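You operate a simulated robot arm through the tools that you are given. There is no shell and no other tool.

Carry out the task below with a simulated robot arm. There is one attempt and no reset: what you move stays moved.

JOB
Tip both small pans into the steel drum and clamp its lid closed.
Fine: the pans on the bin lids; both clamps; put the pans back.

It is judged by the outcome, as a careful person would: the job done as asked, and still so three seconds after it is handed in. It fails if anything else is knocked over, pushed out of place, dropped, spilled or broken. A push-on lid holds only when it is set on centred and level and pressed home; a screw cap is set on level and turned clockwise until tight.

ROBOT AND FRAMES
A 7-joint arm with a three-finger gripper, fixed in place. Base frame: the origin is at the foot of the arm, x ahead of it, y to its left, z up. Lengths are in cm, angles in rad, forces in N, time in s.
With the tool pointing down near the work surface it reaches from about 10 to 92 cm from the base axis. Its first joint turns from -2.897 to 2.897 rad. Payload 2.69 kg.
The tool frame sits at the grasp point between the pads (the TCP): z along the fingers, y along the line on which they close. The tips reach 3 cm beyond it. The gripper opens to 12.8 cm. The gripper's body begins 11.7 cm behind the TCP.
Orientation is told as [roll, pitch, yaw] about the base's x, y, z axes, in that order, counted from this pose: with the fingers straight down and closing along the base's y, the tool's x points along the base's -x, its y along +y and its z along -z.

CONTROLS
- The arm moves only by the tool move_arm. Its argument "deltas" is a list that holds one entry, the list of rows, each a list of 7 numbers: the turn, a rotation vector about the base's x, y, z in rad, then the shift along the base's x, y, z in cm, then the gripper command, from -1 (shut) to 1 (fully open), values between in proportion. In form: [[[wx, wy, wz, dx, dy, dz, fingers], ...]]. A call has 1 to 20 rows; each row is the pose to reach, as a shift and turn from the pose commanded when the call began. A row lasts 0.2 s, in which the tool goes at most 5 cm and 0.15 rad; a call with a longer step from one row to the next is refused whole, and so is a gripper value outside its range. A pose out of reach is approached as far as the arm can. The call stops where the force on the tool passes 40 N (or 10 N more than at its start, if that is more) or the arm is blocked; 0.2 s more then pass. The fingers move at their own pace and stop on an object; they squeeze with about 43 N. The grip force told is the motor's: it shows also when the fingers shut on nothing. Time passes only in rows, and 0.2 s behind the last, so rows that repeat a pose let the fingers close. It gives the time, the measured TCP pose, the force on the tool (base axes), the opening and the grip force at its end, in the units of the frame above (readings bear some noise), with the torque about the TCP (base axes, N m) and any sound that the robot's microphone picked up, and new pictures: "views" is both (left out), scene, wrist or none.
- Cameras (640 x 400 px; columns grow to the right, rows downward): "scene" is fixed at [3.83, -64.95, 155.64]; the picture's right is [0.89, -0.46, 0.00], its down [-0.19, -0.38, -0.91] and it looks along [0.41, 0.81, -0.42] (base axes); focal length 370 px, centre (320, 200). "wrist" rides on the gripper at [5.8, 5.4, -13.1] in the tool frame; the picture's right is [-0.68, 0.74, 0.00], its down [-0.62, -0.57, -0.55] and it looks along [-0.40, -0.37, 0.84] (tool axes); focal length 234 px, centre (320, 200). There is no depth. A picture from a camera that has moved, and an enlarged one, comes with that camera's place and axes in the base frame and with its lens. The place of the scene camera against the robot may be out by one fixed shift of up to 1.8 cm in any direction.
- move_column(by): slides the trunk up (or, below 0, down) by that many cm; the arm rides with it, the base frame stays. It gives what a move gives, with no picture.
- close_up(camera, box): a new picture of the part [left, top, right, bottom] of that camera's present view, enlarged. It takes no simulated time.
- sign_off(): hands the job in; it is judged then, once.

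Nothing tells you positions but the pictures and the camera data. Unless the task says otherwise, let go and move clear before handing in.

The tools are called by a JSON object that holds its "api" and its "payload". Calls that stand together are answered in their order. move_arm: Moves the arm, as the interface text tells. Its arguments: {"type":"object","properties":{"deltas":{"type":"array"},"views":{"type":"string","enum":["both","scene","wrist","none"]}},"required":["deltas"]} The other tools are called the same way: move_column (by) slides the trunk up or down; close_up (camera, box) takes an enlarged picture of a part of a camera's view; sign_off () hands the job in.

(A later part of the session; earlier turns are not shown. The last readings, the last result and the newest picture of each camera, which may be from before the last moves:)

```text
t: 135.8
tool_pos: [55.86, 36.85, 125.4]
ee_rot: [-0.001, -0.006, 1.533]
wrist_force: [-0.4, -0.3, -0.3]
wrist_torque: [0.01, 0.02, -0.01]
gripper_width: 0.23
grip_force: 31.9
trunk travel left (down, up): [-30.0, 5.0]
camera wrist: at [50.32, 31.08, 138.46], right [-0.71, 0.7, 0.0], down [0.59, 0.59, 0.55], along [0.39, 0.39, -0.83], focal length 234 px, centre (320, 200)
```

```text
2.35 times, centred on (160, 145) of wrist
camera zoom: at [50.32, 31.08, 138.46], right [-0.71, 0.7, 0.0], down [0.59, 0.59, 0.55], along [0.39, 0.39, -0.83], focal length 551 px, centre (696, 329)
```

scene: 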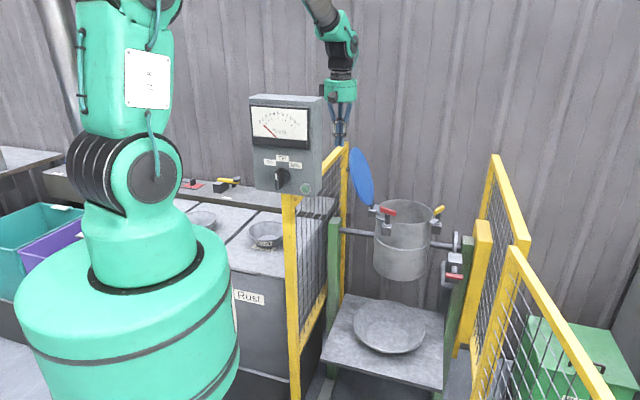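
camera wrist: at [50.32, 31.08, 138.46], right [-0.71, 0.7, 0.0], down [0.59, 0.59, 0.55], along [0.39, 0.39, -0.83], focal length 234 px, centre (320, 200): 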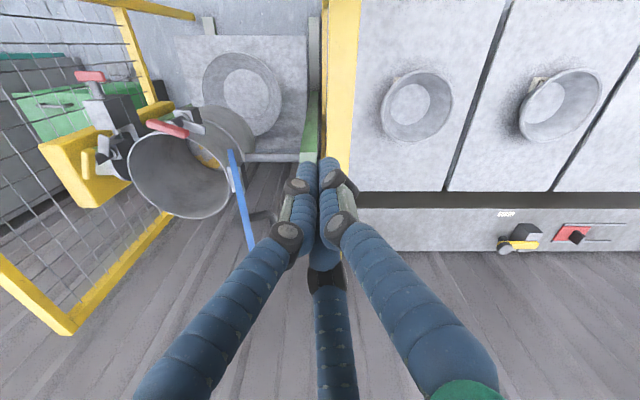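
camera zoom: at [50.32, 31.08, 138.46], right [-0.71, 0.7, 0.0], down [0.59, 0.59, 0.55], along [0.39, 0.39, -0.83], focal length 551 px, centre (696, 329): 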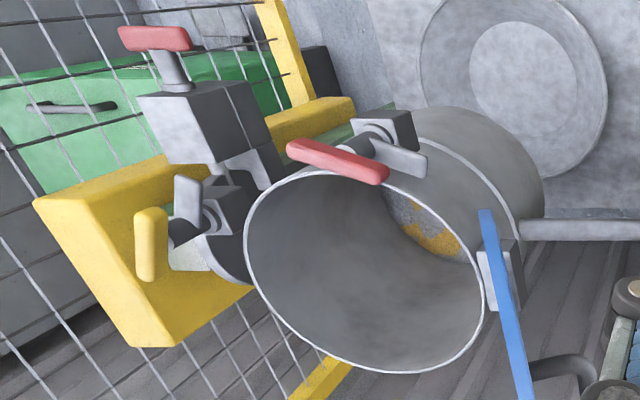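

The profile shows the lid leaning ~20° past vertical, with a 2.5 cm gap between lid and the 1.4 cm handle bar — just enough for fingers. I'll come over the handle with the hand parallel to the lid and look from close up.

{"api": "move_arm", "payload": {"deltas": [[[0, 0, -0.149, 3, 2, 3, -0.3], [0, 0, -0.298, 6.2, 4, 4, -0.3], [0, 0, -0.448, 9.6, 6, 4, -0.3], [0, 0, -0.598, 12.8, 8, 4, -0.3], [0, 0, -0.748, 15.5, 9.6, 4, -0.3]]], "views": "none"}}

{"api": "move_arm", "payload": {"deltas": [[[-0.085, -0.085, 0, 0, 0, -1.5, -0.3], [-0.17, -0.17, 0, 0, 0, -4, -0.3], [-0.247, -0.247, 0, 0, 0, -7, -0.3], [-0.247, -0.247, 0, 0, 0, -10, -0.3]]], "views": "both"}}

{"api": "close_up", "payload": {"camera": "wrist", "box": [200, 80, 440, 230]}}

```text
t: 137.0
tool_pos: [71.45, 46.45, 129.25]
ee_rot: [-0.002, -0.004, 0.78]
wrist_force: [0.6, 0.4, -0.2]
wrist_torque: [-0.05, 0.01, 0.02]
gripper_width: 4.49
grip_force: 0.0
trunk travel left (down, up): [-30.0, 5.0]
```

```text
t: 138.0
tool_pos: [71.39, 46.47, 119.5]
ee_rot: [-0.353, -0.007, 0.786]
wrist_force: [0.2, 0.3, -0.9]
wrist_torque: [-0.03, 0.0, -0.02]
gripper_width: 4.5
grip_force: 0.1
trunk travel left (down, up): [-30.0, 5.0]
camera wrist: at [60.54, 48.98, 129.83], right [-0.01, 0.97, -0.25], down [0.67, 0.19, 0.71], along [0.74, -0.16, -0.65], focal length 234 px, centre (320, 200)
```

scene: 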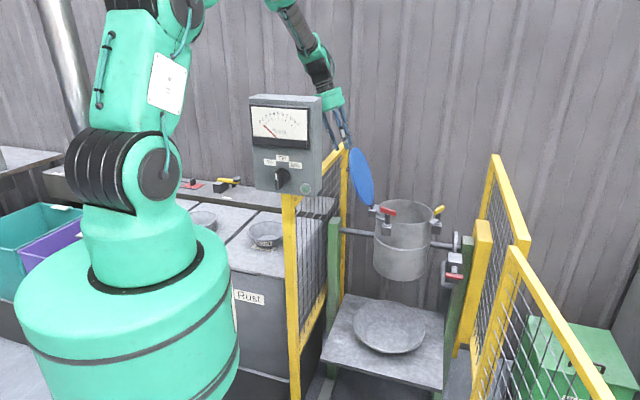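
wrist: 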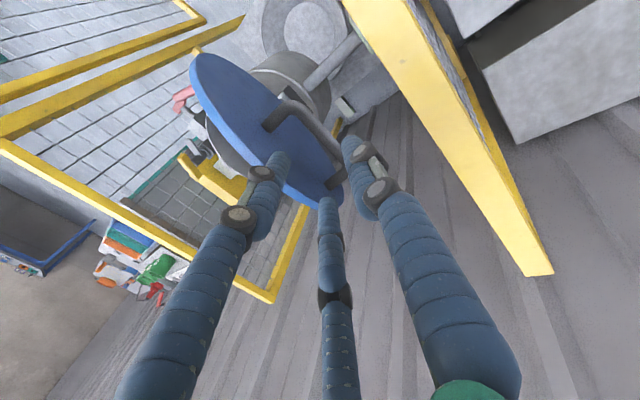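

```text
2.67 times, centred on (320, 155) of wrist
camera zoom: at [60.54, 48.98, 129.83], right [-0.01, 0.97, -0.25], down [0.67, 0.19, 0.71], along [0.74, -0.16, -0.65], focal length 624 px, centre (320, 320)
```

zoom: 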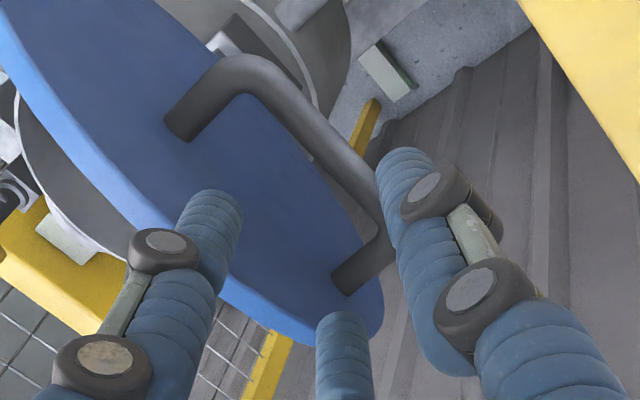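

The handle shows clearly; it lies 11.9 cm ahead and I should shift ~1 cm toward the lid so the inner fingers enter the gap. I'll narrow to 3.6 cm and advance 6 cm along the lid plane, then check.

{"api": "move_arm", "payload": {"deltas": [[[0, 0, 0, 0.66, -0.66, 0.35, -0.44], [0, 0, 0, 1.15, -1.15, -1.53, -0.44], [0, 0, 0, 1.64, -1.64, -3.4, -0.44], [0, 0, 0, 2.13, -2.13, -5.28, -0.44]]], "views": "both"}}

{"api": "close_up", "payload": {"camera": "wrist", "box": [200, 80, 440, 230]}}

```text
t: 138.6
tool_pos: [72.77, 45.95, 119.4]
ee_rot: [-0.352, -0.021, 0.785]
wrist_force: [-4.9, 5.1, 15.1]
wrist_torque: [-0.42, 0.11, -0.42]
gripper_width: 3.68
grip_force: 0.1
trunk travel left (down, up): [-30.0, 5.0]
stopped in row 3: the force on the tool passed its limit at 54 N (the readings are from after the stop); the commanded pose is now the measured one
camera wrist: at [61.72, 48.29, 129.72], right [-0.01, 0.97, -0.24], down [0.67, 0.19, 0.72], along [0.75, -0.15, -0.65], focal length 234 px, centre (320, 200)
```

scene: 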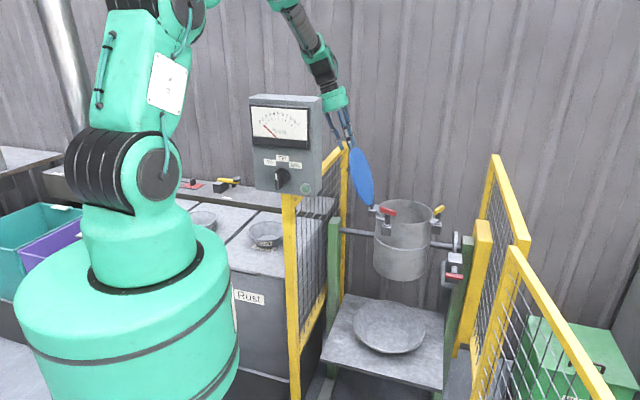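
wrist: 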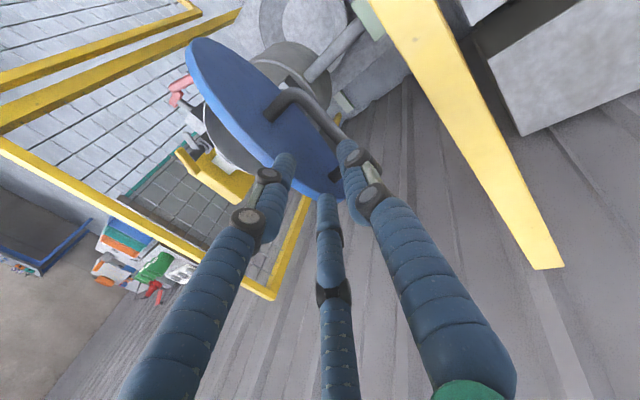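

```text
2.67 times, centred on (320, 155) of wrist
camera zoom: at [61.72, 48.29, 129.72], right [-0.01, 0.97, -0.24], down [0.67, 0.19, 0.72], along [0.75, -0.15, -0.65], focal length 624 px, centre (320, 320)
```

zoom: 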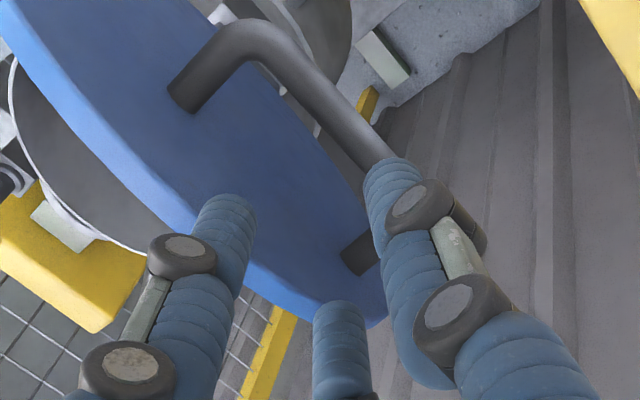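

The inner fingers bumped the lid's top edge — the lid leans nearer 23°. I'll back off, match that lean, shift outward 0.7 cm, and look again.

{"api": "move_arm", "payload": {"deltas": [[[0, 0, 0, -0.3, 0.3, 1.0, -0.44], [-0.015, -0.015, 0, -0.6, 0.6, 1.2, -0.44], [-0.031, -0.031, 0, -0.8, 0.8, 0.83, -0.44], [-0.031, -0.031, 0, -0.8, 0.8, 0.83, -0.44]]], "views": "wrist"}}

{"api": "close_up", "payload": {"camera": "wrist", "box": [200, 80, 440, 230]}}

{"api": "close_up", "payload": {"camera": "scene", "box": [310, 80, 430, 220]}}

```text
t: 139.6
tool_pos: [71.76, 46.57, 119.89]
ee_rot: [-0.395, -0.014, 0.787]
wrist_force: [-0.1, 0.3, 0.3]
wrist_torque: [0.03, 0.02, 0.01]
gripper_width: 3.58
grip_force: 0.1
trunk travel left (down, up): [-30.0, 5.0]
camera wrist: at [60.55, 49.27, 129.83], right [0.0, 0.96, -0.27], down [0.65, 0.21, 0.73], along [0.76, -0.18, -0.62], focal length 234 px, centre (320, 200)
```

wrist: 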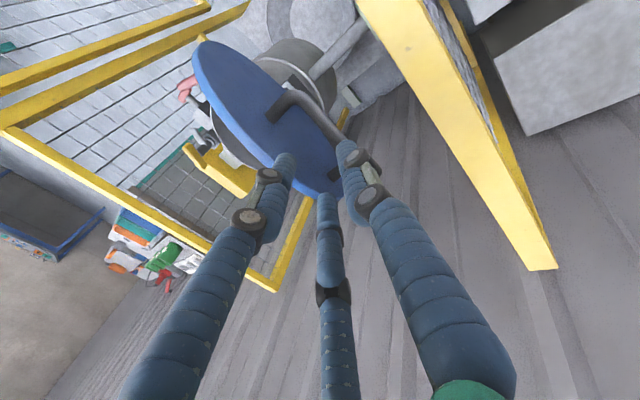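

```text
2.67 times, centred on (320, 155) of wrist
camera zoom: at [60.55, 49.27, 129.83], right [0.0, 0.96, -0.27], down [0.65, 0.21, 0.73], along [0.76, -0.18, -0.62], focal length 624 px, centre (320, 320)
```

zoom: 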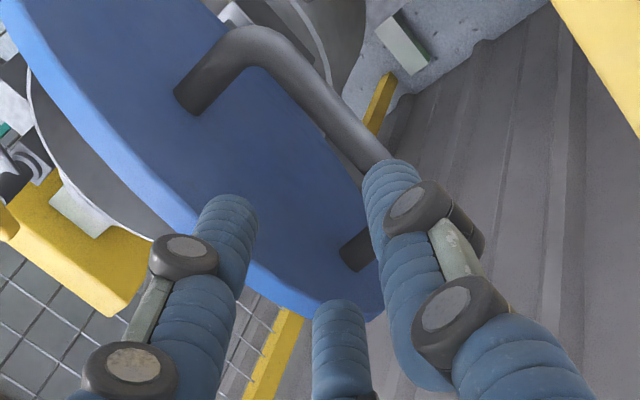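

```text
2.86 times, centred on (370, 150) of scene
camera zoom: at [3.83, -64.95, 155.64], right [0.89, -0.46, 0.0], down [-0.19, -0.38, -0.91], along [0.41, 0.81, -0.42], focal length 1057 px, centre (177, 343)
```

zoom: 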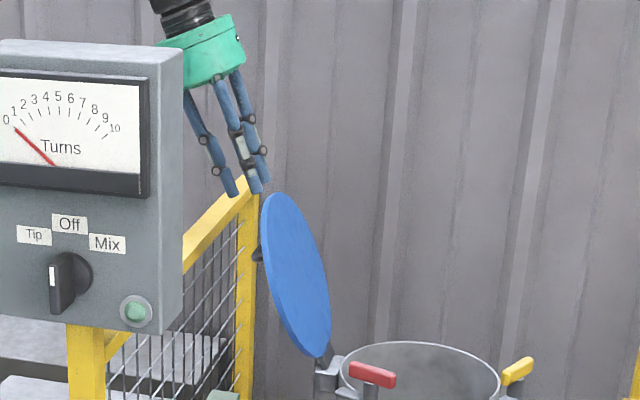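

Aligned with the lid's lean now; bar offset looks right. I'll advance slowly 4 cm past the lid's edge and check the force.

{"api": "move_arm", "payload": {"deltas": [[[0, 0, 0, 0.27, -0.27, -0.92, -0.44], [0, 0, 0, 0.54, -0.54, -1.85, -0.44], [0, 0, 0, 0.82, -0.82, -2.77, -0.44], [0, 0, 0, 1.09, -1.09, -3.69, -0.44]]], "views": "wrist"}}

{"api": "close_up", "payload": {"camera": "wrist", "box": [200, 80, 440, 230]}}

{"api": "close_up", "payload": {"camera": "scene", "box": [310, 80, 430, 220]}}

```text
t: 140.6
tool_pos: [72.98, 45.57, 116.2]
ee_rot: [-0.395, -0.015, 0.789]
wrist_force: [0.5, -0.4, -1.1]
wrist_torque: [-0.01, -0.01, -0.03]
gripper_width: 3.59
grip_force: 0.1
trunk travel left (down, up): [-30.0, 5.0]
camera wrist: at [61.65, 48.23, 126.08], right [0.0, 0.96, -0.27], down [0.65, 0.21, 0.73], along [0.76, -0.18, -0.62], focal length 234 px, centre (320, 200)
```

wrist: 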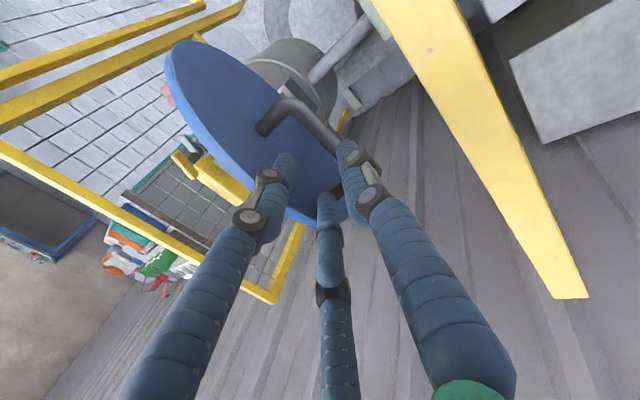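

```text
2.67 times, centred on (320, 155) of wrist
camera zoom: at [61.65, 48.23, 126.08], right [0.0, 0.96, -0.27], down [0.65, 0.21, 0.73], along [0.76, -0.18, -0.62], focal length 624 px, centre (320, 320)
```

zoom: 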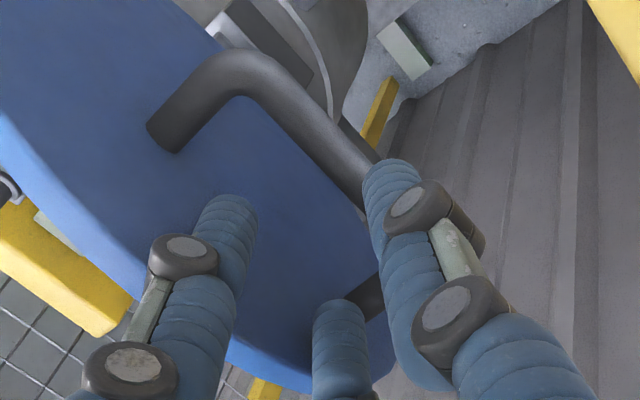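

```text
2.86 times, centred on (370, 150) of scene
camera zoom: at [3.83, -64.95, 155.64], right [0.89, -0.46, 0.0], down [-0.19, -0.38, -0.91], along [0.41, 0.81, -0.42], focal length 1057 px, centre (177, 343)
```

zoom: 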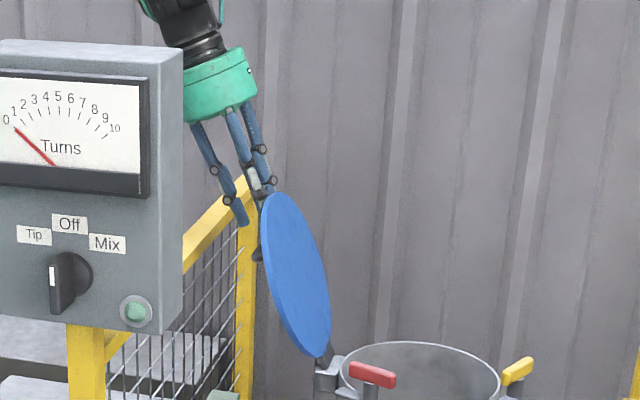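

No contact and the inner fingers are inside the lid's outer face. The bar reads slightly further out, so I'll shift 0.35 cm outward and advance to where the tips reach the bar.

{"api": "move_arm", "payload": {"deltas": [[[0, 0, 0, -0.1, 0.1, -0.6, -0.44], [0, 0, 0, 0.2, -0.2, -1.8, -0.44], [0, 0, 0, 0.5, -0.5, -2.8, -0.44], [0, 0, 0, 0.75, -0.75, -3.6, -0.44], [0, 0, 0, 1.0, -1.0, -4.4, -0.44]]], "views": "wrist"}}

{"api": "close_up", "payload": {"camera": "wrist", "box": [200, 80, 440, 230]}}

{"api": "close_up", "payload": {"camera": "scene", "box": [310, 80, 430, 220]}}

```text
t: 141.8
tool_pos: [73.98, 44.54, 111.85]
ee_rot: [-0.394, -0.016, 0.788]
wrist_force: [-0.3, 0.5, 0.5]
wrist_torque: [0.01, 0.0, -0.02]
gripper_width: 3.57
grip_force: 0.1
trunk travel left (down, up): [-30.0, 5.0]
camera wrist: at [62.69, 47.18, 121.73], right [0.0, 0.96, -0.27], down [0.65, 0.21, 0.73], along [0.76, -0.18, -0.62], focal length 234 px, centre (320, 200)
```

wrist: 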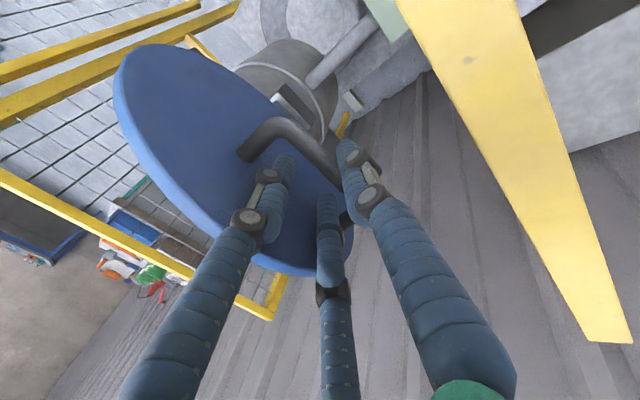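

```text
2.67 times, centred on (320, 155) of wrist
camera zoom: at [62.69, 47.18, 121.73], right [0.0, 0.96, -0.27], down [0.65, 0.21, 0.73], along [0.76, -0.18, -0.62], focal length 624 px, centre (320, 320)
```

zoom: 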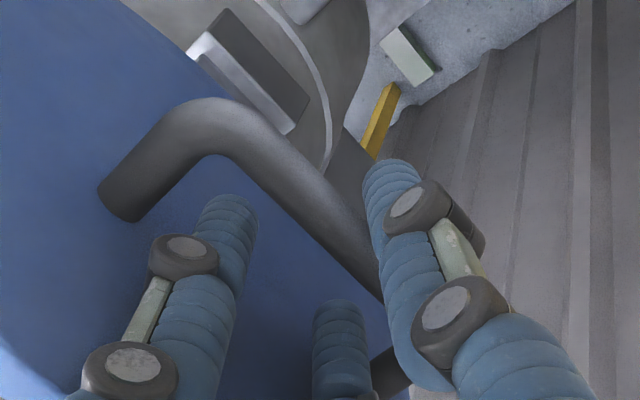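

```text
2.86 times, centred on (370, 150) of scene
camera zoom: at [3.83, -64.95, 155.64], right [0.89, -0.46, 0.0], down [-0.19, -0.38, -0.91], along [0.41, 0.81, -0.42], focal length 1057 px, centre (177, 343)
```

zoom: 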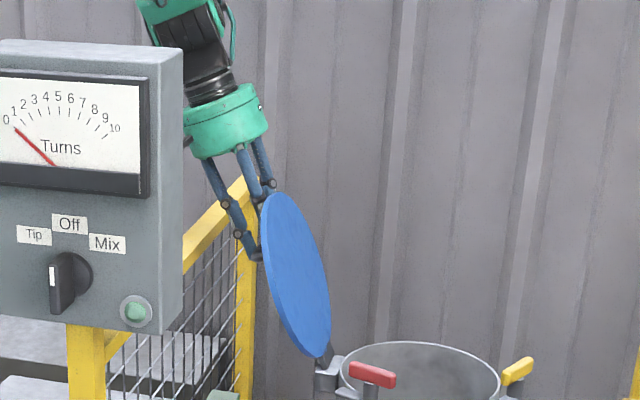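

The bar is right between the outer and the two inner fingers. I'll advance the last 2.6 cm and close on it.

{"api": "move_arm", "payload": {"deltas": [[[0, 0, 0, 0.3, -0.3, -0.75, -0.44], [0, 0, 0, 0.56, -0.56, -1.57, -0.44], [0, 0, 0, 0.82, -0.82, -2.39, -0.44]]], "views": "wrist"}}

{"api": "close_up", "payload": {"camera": "wrist", "box": [200, 80, 440, 230]}}

```text
t: 142.6
tool_pos: [74.71, 43.57, 109.33]
ee_rot: [-0.397, -0.016, 0.787]
wrist_force: [-0.5, 0.5, -0.9]
wrist_torque: [-0.04, -0.05, -0.02]
gripper_width: 3.59
grip_force: 0.1
trunk travel left (down, up): [-30.0, 5.0]
camera wrist: at [63.42, 46.39, 119.27], right [0.0, 0.96, -0.27], down [0.65, 0.21, 0.73], along [0.76, -0.18, -0.62], focal length 234 px, centre (320, 200)
```

wrist: 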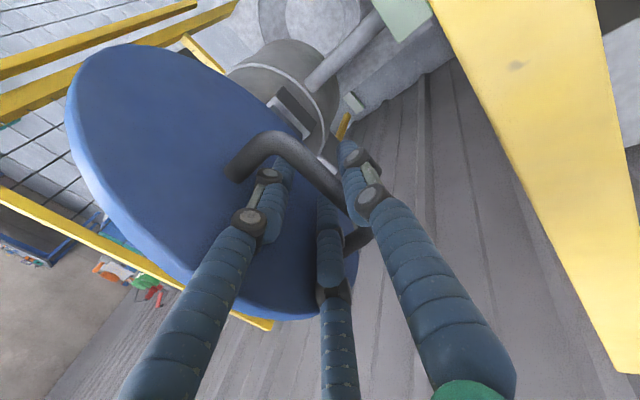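

```text
2.67 times, centred on (320, 155) of wrist
camera zoom: at [63.42, 46.39, 119.27], right [0.0, 0.96, -0.27], down [0.65, 0.21, 0.73], along [0.76, -0.18, -0.62], focal length 624 px, centre (320, 320)
```

zoom: 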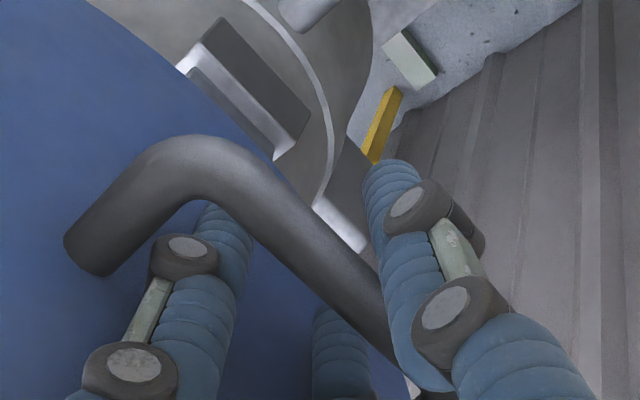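

The inner fingers have passed behind the bar. Closing on the handle.

{"api": "move_arm", "payload": {"deltas": [[[0, 0, 0, 0, 0, 0, -0.6], [0, 0, 0, 0, 0, 0, -0.75], [0, 0, 0, 0, 0, 0, -1], [0, 0, 0, 0, 0, 0, -1]]], "views": "wrist"}}

{"api": "close_up", "payload": {"camera": "wrist", "box": [200, 80, 440, 230]}}

```text
t: 143.6
tool_pos: [74.65, 43.59, 109.13]
ee_rot: [-0.394, -0.011, 0.788]
wrist_force: [4.2, -4.7, -19.8]
wrist_torque: [-0.09, 0.58, -0.14]
gripper_width: 1.77
grip_force: 41.9
trunk travel left (down, up): [-30.0, 5.0]
camera wrist: at [63.48, 46.3, 119.01], right [0.0, 0.96, -0.28], down [0.65, 0.21, 0.73], along [0.76, -0.18, -0.62], focal length 234 px, centre (320, 200)
```

wrist: 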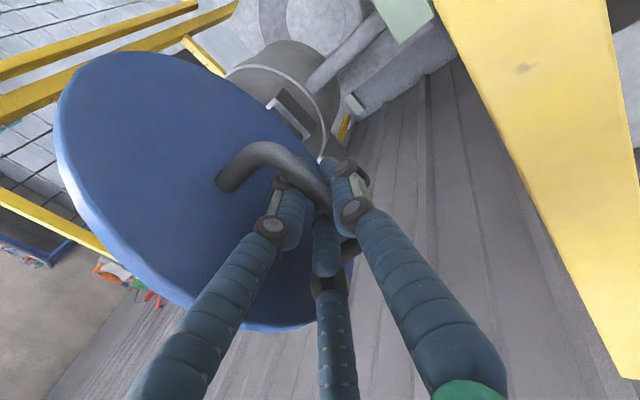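

```text
2.67 times, centred on (320, 155) of wrist
camera zoom: at [63.48, 46.3, 119.01], right [0.0, 0.96, -0.28], down [0.65, 0.21, 0.73], along [0.76, -0.18, -0.62], focal length 624 px, centre (320, 320)
```

zoom: 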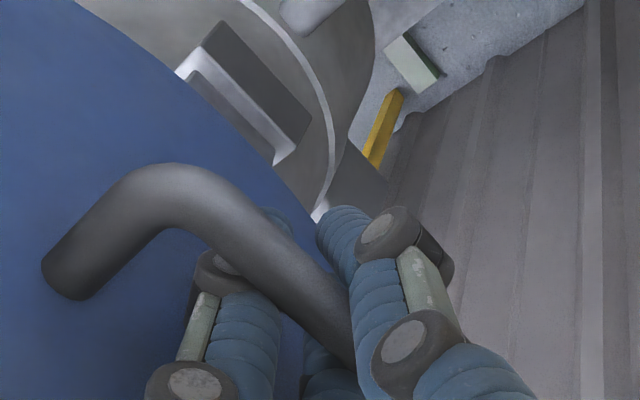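

I have the handle (1.77 cm, matching the bar). I'll loosen slightly so it can turn in the fingers, and swing the lid up along its hinge arc to the vertical.

{"api": "move_arm", "payload": {"deltas": [[[0, 0, 0, 0, 0, 0, -0.68], [0, 0, 0, 0.71, -0.71, 0.52, -0.68], [0, 0, 0, 1.48, -1.48, 0.97, -0.68], [0, 0, 0, 2.27, -2.27, 1.32, -0.68]]], "views": "both"}}

{"api": "close_up", "payload": {"camera": "scene", "box": [310, 80, 470, 220]}}

```text
t: 144.6
tool_pos: [77.05, 41.58, 110.93]
ee_rot: [-0.395, -0.019, 0.79]
wrist_force: [-1.0, -0.8, -0.6]
wrist_torque: [0.05, -0.02, -0.02]
gripper_width: 2.11
grip_force: 0.0
trunk travel left (down, up): [-30.0, 5.0]
camera wrist: at [65.86, 44.24, 120.8], right [0.0, 0.96, -0.27], down [0.64, 0.21, 0.74], along [0.76, -0.17, -0.62], focal length 234 px, centre (320, 200)
```

scene: 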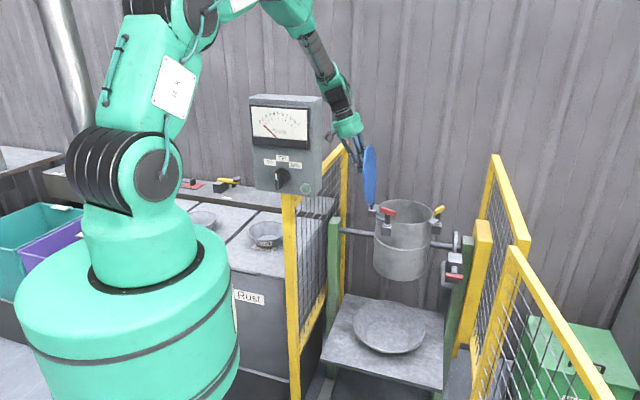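
wrist: 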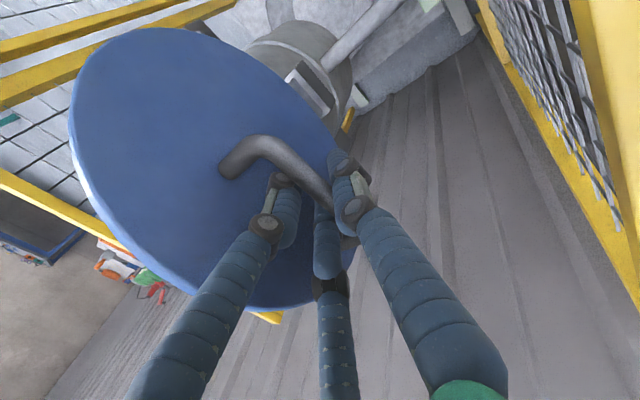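

```text
2.86 times, centred on (390, 150) of scene
camera zoom: at [3.83, -64.95, 155.64], right [0.89, -0.46, 0.0], down [-0.19, -0.38, -0.91], along [0.41, 0.81, -0.42], focal length 1057 px, centre (120, 343)
```

zoom: 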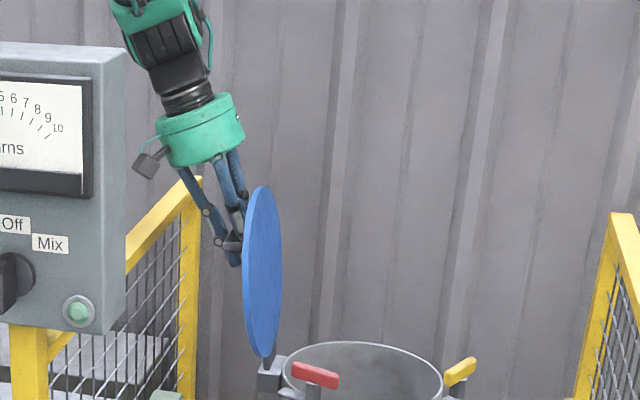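

The lid follows smoothly and is upright now. I'll continue along the arc; its weight will come onto the inner fingers.

{"api": "move_arm", "payload": {"deltas": [[[0, 0, 0, 0.81, -0.81, 0.26, -0.68], [0, 0, 0, 1.64, -1.64, 0.41, -0.68], [0, 0, 0, 2.47, -2.47, 0.46, -0.68], [0, 0, 0, 3.3, -3.3, 0.41, -0.68], [0, 0, 0, 4.12, -4.12, 0.26, -0.68]]], "views": "both"}}

{"api": "close_up", "payload": {"camera": "scene", "box": [310, 80, 470, 220]}}

{"api": "close_up", "payload": {"camera": "wrist", "box": [200, 80, 440, 230]}}

```text
t: 145.6
tool_pos: [80.22, 38.76, 111.6]
ee_rot: [-0.395, -0.027, 0.789]
wrist_force: [-12.5, 4.0, 5.6]
wrist_torque: [2.32, 0.12, -0.05]
gripper_width: 1.97
grip_force: 0.1
trunk travel left (down, up): [-30.0, 5.0]
stopped in row 5: the force on the tool passed its limit at 48 N (the readings are from after the stop); the commanded pose is now the measured one
camera wrist: at [68.89, 41.31, 121.44], right [0.0, 0.96, -0.26], down [0.64, 0.2, 0.74], along [0.77, -0.17, -0.62], focal length 234 px, centre (320, 200)
```

scene: 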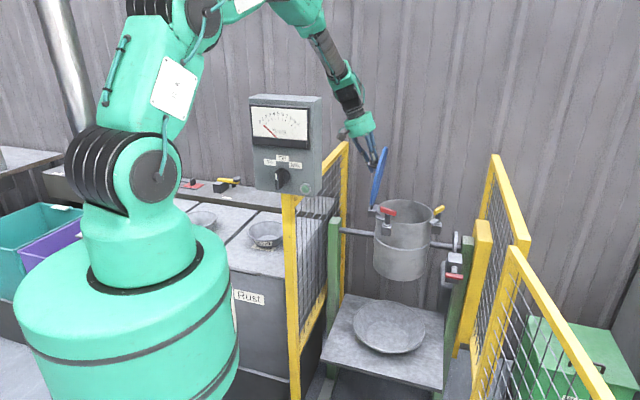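
wrist: 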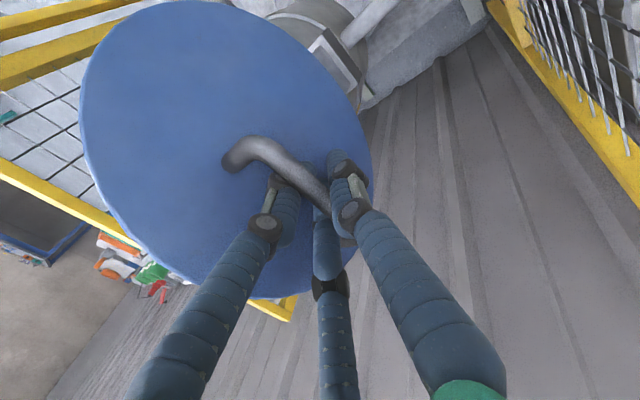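

```text
2.86 times, centred on (390, 150) of scene
camera zoom: at [3.83, -64.95, 155.64], right [0.89, -0.46, 0.0], down [-0.19, -0.38, -0.91], along [0.41, 0.81, -0.42], focal length 1057 px, centre (120, 343)
```

zoom: 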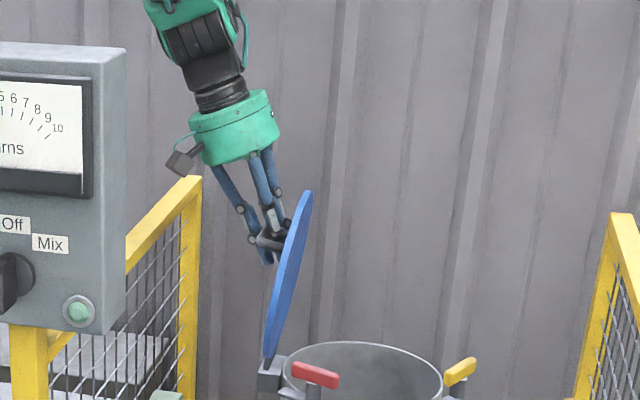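

```text
2.67 times, centred on (320, 155) of wrist
camera zoom: at [68.89, 41.31, 121.44], right [0.0, 0.96, -0.26], down [0.64, 0.2, 0.74], along [0.77, -0.17, -0.62], focal length 624 px, centre (320, 320)
```

zoom: 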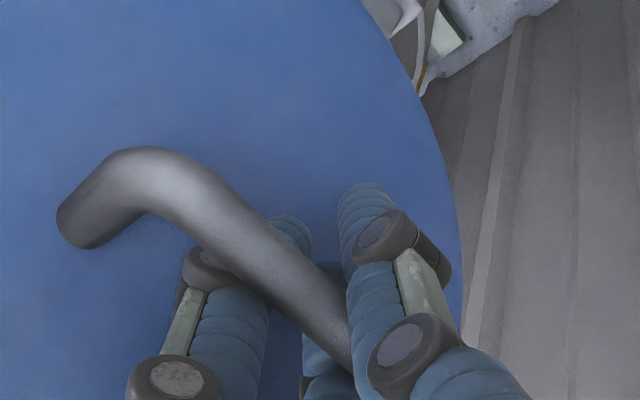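

The lid is past vertical, but my fingertips wedged between bar and lid because the hand kept its lean. I'll draw back 0.7 cm along the fingers and turn the hand with the lid.

{"api": "move_arm", "payload": {"deltas": [[[0, 0, 0, -0.1, 0.1, 0.35, -0.66], [0, 0, 0, -0.19, 0.19, 0.65, -0.66], [0.07, 0.07, 0, -0.05, 0.05, 0.66, -0.66], [0.141, 0.141, 0, 0.08, -0.08, 0.68, -0.66]]], "views": "wrist"}}

{"api": "close_up", "payload": {"camera": "scene", "box": [310, 80, 470, 220]}}

{"api": "close_up", "payload": {"camera": "wrist", "box": [200, 80, 440, 230]}}

```text
t: 146.6
tool_pos: [80.4, 38.46, 111.84]
ee_rot: [-0.191, -0.019, 0.787]
wrist_force: [2.4, -1.7, -25.0]
wrist_torque: [-0.12, -0.17, -0.09]
gripper_width: 2.15
grip_force: 0.1
trunk travel left (down, up): [-30.0, 5.0]
camera wrist: at [70.7, 39.54, 123.46], right [-0.03, 0.99, -0.13], down [0.75, 0.11, 0.66], along [0.67, -0.07, -0.74], focal length 234 px, centre (320, 200)
```

wrist: 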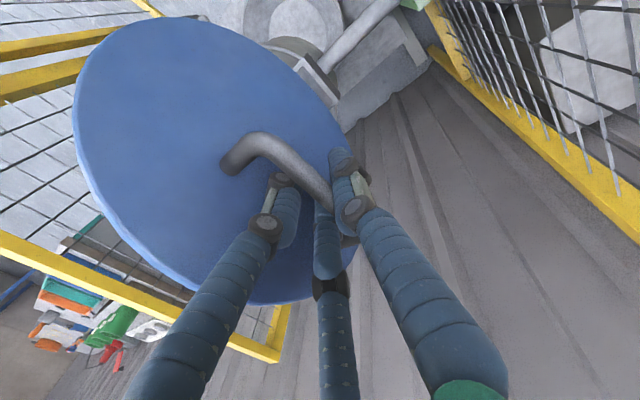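

```text
2.86 times, centred on (390, 150) of scene
camera zoom: at [3.83, -64.95, 155.64], right [0.89, -0.46, 0.0], down [-0.19, -0.38, -0.91], along [0.41, 0.81, -0.42], focal length 1057 px, centre (120, 343)
```

zoom: 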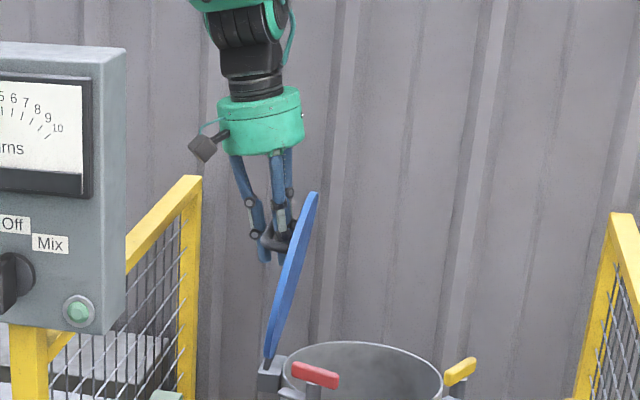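

```text
2.67 times, centred on (320, 155) of wrist
camera zoom: at [70.7, 39.54, 123.46], right [-0.03, 0.99, -0.13], down [0.75, 0.11, 0.66], along [0.67, -0.07, -0.74], focal length 624 px, centre (320, 320)
```

zoom: 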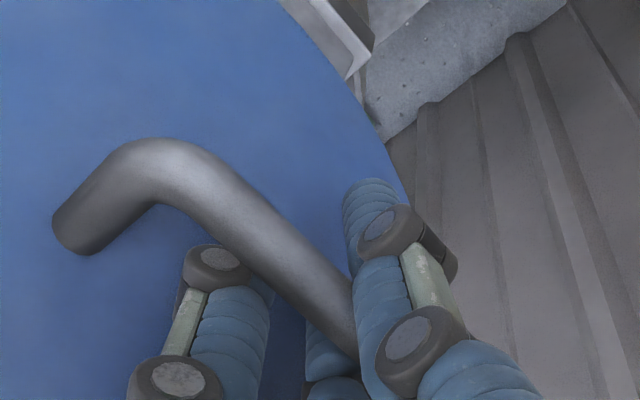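

There's a 25 N downward pull, so something is binding. I'll open the fingers slightly to free the bar and recheck.

{"api": "move_arm", "payload": {"deltas": [[[0, 0, 0, 0, 0, 0, -0.55], [0, 0, 0, 0, 0, 0, -0.5], [0, 0, 0, 0, 0, 0, -0.5]]], "views": "wrist"}}

{"api": "close_up", "payload": {"camera": "wrist", "box": [200, 80, 440, 230]}}

```text
t: 147.4
tool_pos: [80.35, 38.39, 111.79]
ee_rot: [-0.194, -0.021, 0.784]
wrist_force: [-5.9, -8.0, -28.8]
wrist_torque: [0.01, 0.01, 0.24]
gripper_width: 2.62
grip_force: 0.1
trunk travel left (down, up): [-30.0, 5.0]
camera wrist: at [70.66, 39.6, 123.58], right [-0.03, 0.99, -0.13], down [0.74, 0.11, 0.66], along [0.67, -0.08, -0.74], focal length 234 px, centre (320, 200)
```

wrist: 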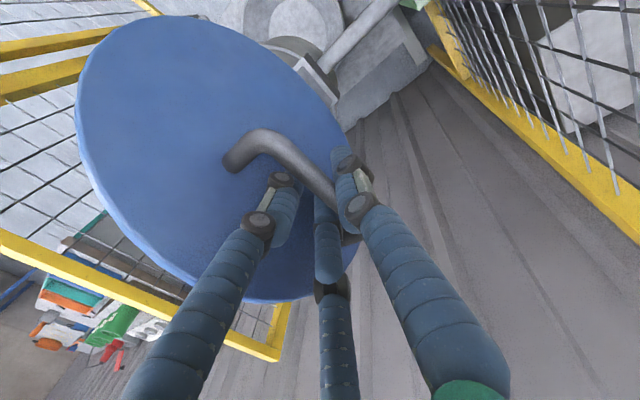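

```text
2.67 times, centred on (320, 155) of wrist
camera zoom: at [70.66, 39.6, 123.58], right [-0.03, 0.99, -0.13], down [0.74, 0.11, 0.66], along [0.67, -0.08, -0.74], focal length 624 px, centre (320, 320)
```

zoom: 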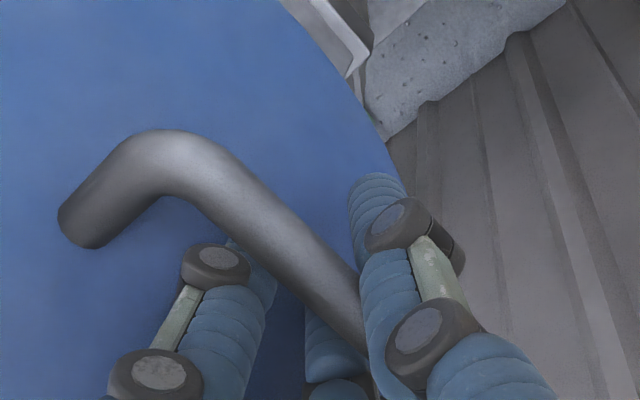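

The fingers can't open fully and I'm being held down, so the hand sits too high relative to the bar somewhere. I'll ease downward a little and see the forces.

{"api": "move_arm", "payload": {"deltas": [[[0, 0, 0, 0, 0, -0.2, -0.5], [0, 0, 0, 0, 0, -0.4, -0.5]]], "views": "none"}}

```text
t: 148.0
tool_pos: [80.52, 38.64, 111.88]
ee_rot: [-0.196, -0.025, 0.783]
wrist_force: [-8.0, -9.1, -11.1]
wrist_torque: [-0.07, 0.07, 0.03]
gripper_width: 2.89
grip_force: 0.0
trunk travel left (down, up): [-30.0, 5.0]
```

Sideways force along the handle shows the inner finger touching the far handle post. I'll shift back along the bar by 0.9 cm.

{"api": "move_arm", "payload": {"deltas": [[[0, 0, 0, -0.3, -0.3, -0.1, -0.6], [0, 0, 0, -0.64, -0.64, -0.2, -0.6], [0, 0, 0, -0.64, -0.64, -0.2, -0.6]]], "views": "wrist"}}

{"api": "close_up", "payload": {"camera": "wrist", "box": [200, 80, 440, 230]}}

```text
t: 148.8
tool_pos: [79.81, 37.91, 111.7]
ee_rot: [-0.194, -0.028, 0.783]
wrist_force: [-0.1, -0.7, 0.7]
wrist_torque: [0.03, -0.03, 0.03]
gripper_width: 2.56
grip_force: 0.5
trunk travel left (down, up): [-30.0, 5.0]
camera wrist: at [69.97, 38.96, 123.31], right [-0.03, 0.99, -0.12], down [0.74, 0.11, 0.66], along [0.67, -0.07, -0.74], focal length 234 px, centre (320, 200)
```

wrist: 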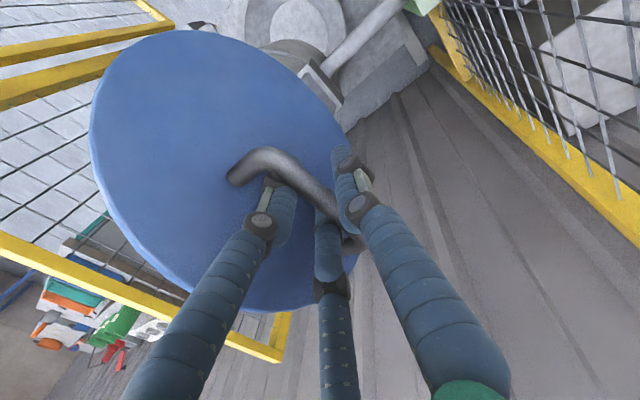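

```text
2.67 times, centred on (320, 155) of wrist
camera zoom: at [69.97, 38.96, 123.31], right [-0.03, 0.99, -0.12], down [0.74, 0.11, 0.66], along [0.67, -0.07, -0.74], focal length 624 px, centre (320, 320)
```

zoom: 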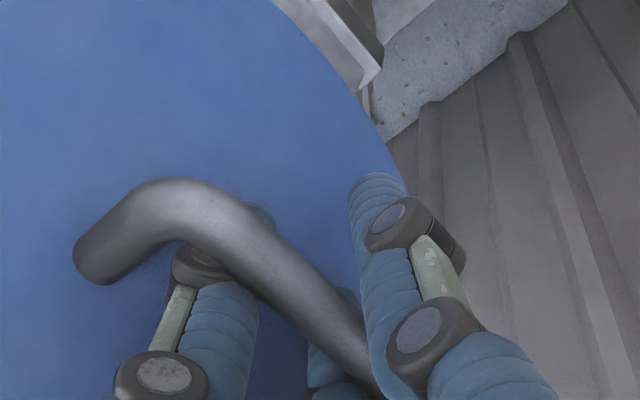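

Forces are zero now and the lid rests on the inner fingers, ~15° past vertical. I'll continue the arc, gradually bringing the hand upright and leaning it slightly toward the robot for reach.

{"api": "move_arm", "payload": {"deltas": [[[0.035, 0.007, 0, 0.83, -0.85, -0.02, -0.6], [0.071, 0.014, 0, 1.7, -1.76, -0.15, -0.6], [0.106, 0.021, 0, 2.57, -2.65, -0.38, -0.6], [0.141, 0.028, 0, 3.42, -3.53, -0.72, -0.6], [0.173, 0.031, 0, 4.24, -4.38, -1.17, -0.6]]], "views": "wrist"}}

{"api": "close_up", "payload": {"camera": "scene", "box": [310, 80, 470, 220]}}

{"api": "close_up", "payload": {"camera": "wrist", "box": [200, 80, 440, 230]}}

```text
t: 149.8
tool_pos: [82.98, 35.07, 111.06]
ee_rot: [-0.077, -0.105, 0.777]
wrist_force: [-5.0, 6.5, 1.4]
wrist_torque: [1.87, 0.17, 0.08]
gripper_width: 2.77
grip_force: 0.1
trunk travel left (down, up): [-30.0, 5.0]
stopped in row 5: the force on the tool passed its limit at 44 N (the readings are from after the stop); the commanded pose is now the measured one
camera wrist: at [73.43, 34.49, 123.0], right [-0.03, 1.0, 0.01], down [0.76, 0.02, 0.65], along [0.65, 0.03, -0.76], focal length 234 px, centre (320, 200)
```

wrist: 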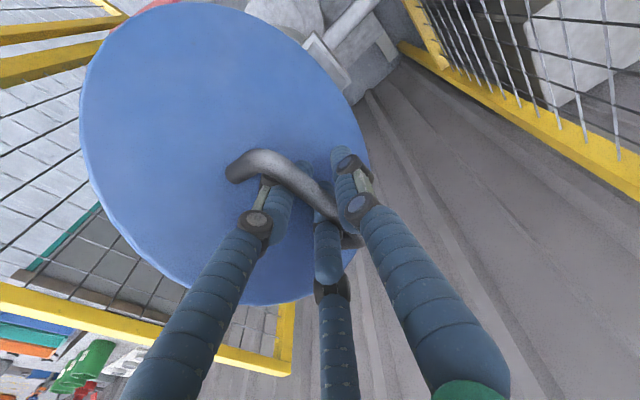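

```text
2.86 times, centred on (390, 150) of scene
camera zoom: at [3.83, -64.95, 155.64], right [0.89, -0.46, 0.0], down [-0.19, -0.38, -0.91], along [0.41, 0.81, -0.42], focal length 1057 px, centre (120, 343)
```

zoom: 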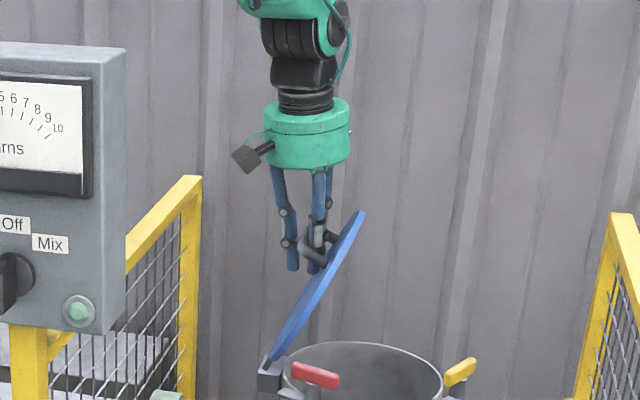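

```text
2.67 times, centred on (320, 155) of wrist
camera zoom: at [73.43, 34.49, 123.0], right [-0.03, 1.0, 0.01], down [0.76, 0.02, 0.65], along [0.65, 0.03, -0.76], focal length 624 px, centre (320, 320)
```

zoom: 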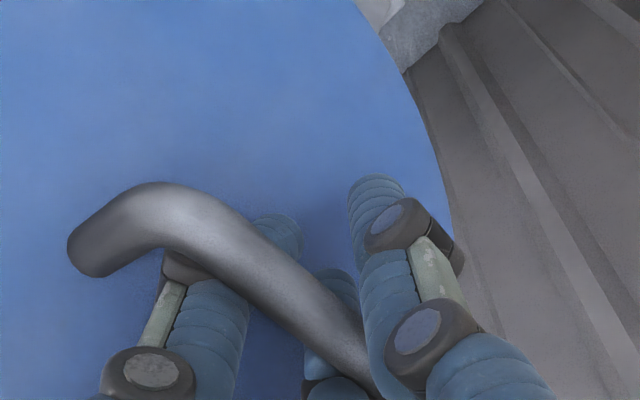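

The lid is about a third of the way down. The fingertips wedge on the lid again, so I'll withdraw 1.2 cm along the fingers to hold the bar nearer the tips.

{"api": "move_arm", "payload": {"deltas": [[[0, 0, 0, -0.05, -0.01, 0.4, -0.6], [0, 0, 0, -0.1, -0.02, 0.8, -0.6], [0, 0, 0, -0.15, -0.03, 1.2, -0.6]]], "views": "none"}}

{"api": "close_up", "payload": {"camera": "wrist", "box": [200, 80, 440, 230]}}

{"api": "close_up", "payload": {"camera": "scene", "box": [310, 80, 470, 220]}}

```text
t: 150.4
tool_pos: [82.79, 35.12, 111.15]
ee_rot: [-0.075, -0.097, 0.78]
wrist_force: [4.8, 16.7, -13.3]
wrist_torque: [0.68, 0.66, 0.86]
gripper_width: 2.86
grip_force: 0.9
trunk travel left (down, up): [-30.0, 5.0]
stopped in row 2: the force on the tool passed its limit at 44 N (the readings are from after the stop); the commanded pose is now the measured one
```

```text
2.67 times, centred on (320, 155) of wrist
camera zoom: at [73.25, 34.63, 123.13], right [-0.03, 1.0, 0.01], down [0.76, 0.02, 0.65], along [0.65, 0.03, -0.76], focal length 624 px, centre (320, 320)
```

zoom: 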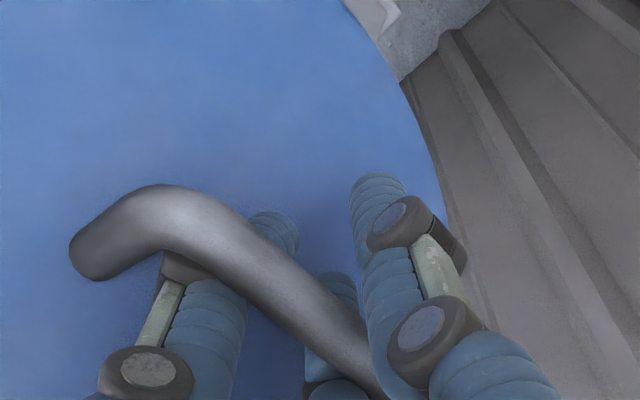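

```text
2.86 times, centred on (390, 150) of scene
camera zoom: at [3.83, -64.95, 155.64], right [0.89, -0.46, 0.0], down [-0.19, -0.38, -0.91], along [0.41, 0.81, -0.42], focal length 1057 px, centre (120, 343)
```

zoom: 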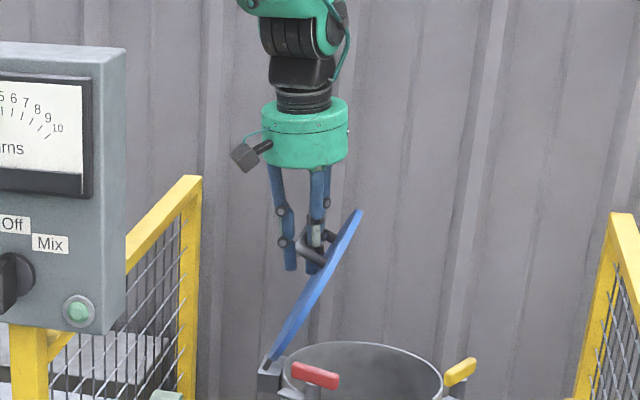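

Still binding because the hand isn't turning enough with the lid. I'll rotate the hand (lean toward the drum's far side and a bit more toward the robot) about the bar to align the fingers with the lid.

{"api": "move_arm", "payload": {"deltas": [[[0.0, 0.0, 0, 0, 0, -0.15, -0.6], [0.125, 0.031, 0, 0.01, -0.06, -0.2, -0.6], [0.25, 0.061, 0, 0.02, -0.12, -0.25, -0.6], [0.375, 0.092, 0, 0.04, -0.18, -0.3, -0.6]]], "views": "wrist"}}

{"api": "close_up", "payload": {"camera": "wrist", "box": [200, 80, 440, 230]}}

{"api": "close_up", "payload": {"camera": "scene", "box": [310, 80, 470, 220]}}

```text
t: 151.4
tool_pos: [82.78, 34.85, 111.07]
ee_rot: [0.269, -0.29, 0.713]
wrist_force: [0.1, -1.1, -0.1]
wrist_torque: [0.01, -0.02, 0.0]
gripper_width: 2.54
grip_force: 0.1
trunk travel left (down, up): [-30.0, 5.0]
camera wrist: at [74.4, 29.61, 122.82], right [-0.01, 0.92, 0.38], down [0.82, -0.21, 0.54], along [0.58, 0.32, -0.75], focal length 234 px, centre (320, 200)
```

wrist: 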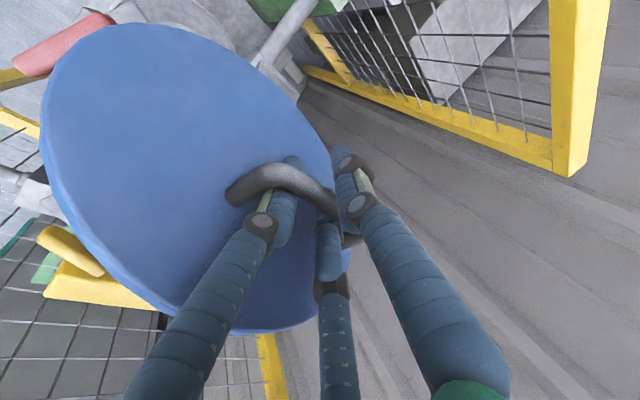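

```text
2.67 times, centred on (320, 155) of wrist
camera zoom: at [74.4, 29.61, 122.82], right [-0.01, 0.92, 0.38], down [0.82, -0.21, 0.54], along [0.58, 0.32, -0.75], focal length 624 px, centre (320, 320)
```

zoom: 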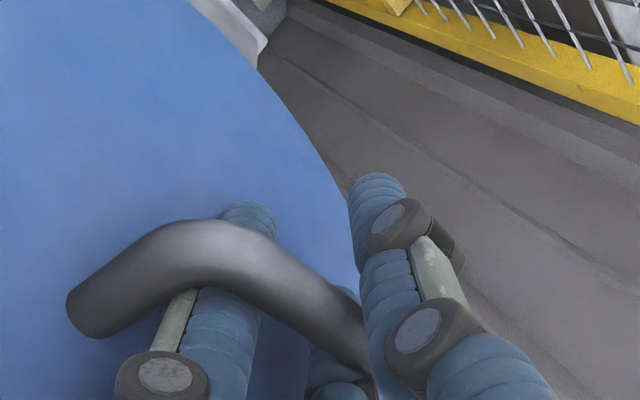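

```text
2.86 times, centred on (390, 150) of scene
camera zoom: at [3.83, -64.95, 155.64], right [0.89, -0.46, 0.0], down [-0.19, -0.38, -0.91], along [0.41, 0.81, -0.42], focal length 1057 px, centre (120, 343)
```

zoom: 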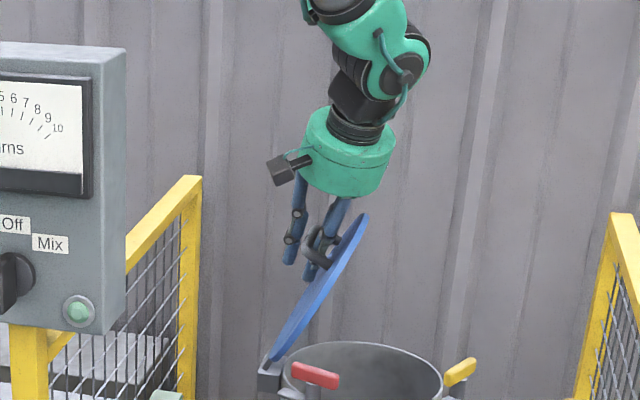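

All forces are zero; the lid is ~61° above closed, resting on the fingers. Now I'll try to withdraw 1.4 cm along the fingers so the tips stop wedging later.

{"api": "move_arm", "payload": {"deltas": [[[0, 0, 0, -0.015, -0.18, 0.43, -0.6], [0, 0, 0, -0.03, -0.36, 0.86, -0.6], [0, 0, 0, -0.045, -0.53, 1.29, -0.6]]], "views": "none"}}

{"api": "close_up", "payload": {"camera": "wrist", "box": [200, 80, 440, 230]}}

{"api": "close_up", "payload": {"camera": "scene", "box": [310, 80, 470, 220]}}

```text
t: 152.2
tool_pos: [82.53, 34.16, 112.43]
ee_rot: [0.267, -0.291, 0.712]
wrist_force: [0.2, -1.2, 0.2]
wrist_torque: [0.02, 0.02, -0.03]
gripper_width: 2.59
grip_force: 0.8
trunk travel left (down, up): [-30.0, 5.0]
```

```text
2.67 times, centred on (320, 155) of wrist
camera zoom: at [74.33, 29.1, 124.13], right [-0.01, 0.93, 0.38], down [0.82, -0.21, 0.54], along [0.58, 0.32, -0.75], focal length 624 px, centre (320, 320)
```

zoom: 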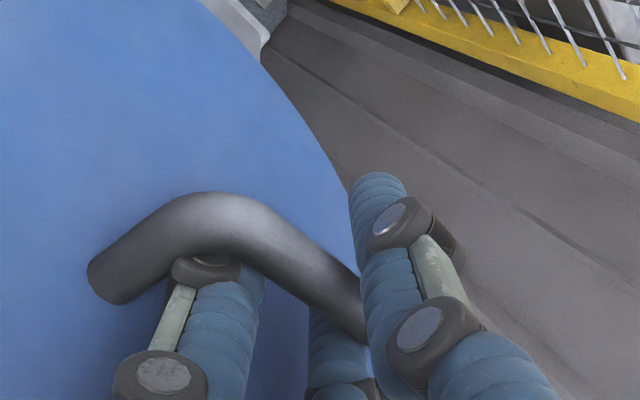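

```text
2.86 times, centred on (390, 150) of scene
camera zoom: at [3.83, -64.95, 155.64], right [0.89, -0.46, 0.0], down [-0.19, -0.38, -0.91], along [0.41, 0.81, -0.42], focal length 1057 px, centre (120, 343)
```

zoom: 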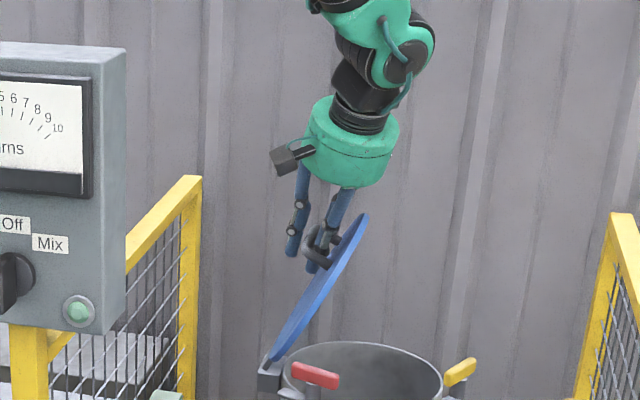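

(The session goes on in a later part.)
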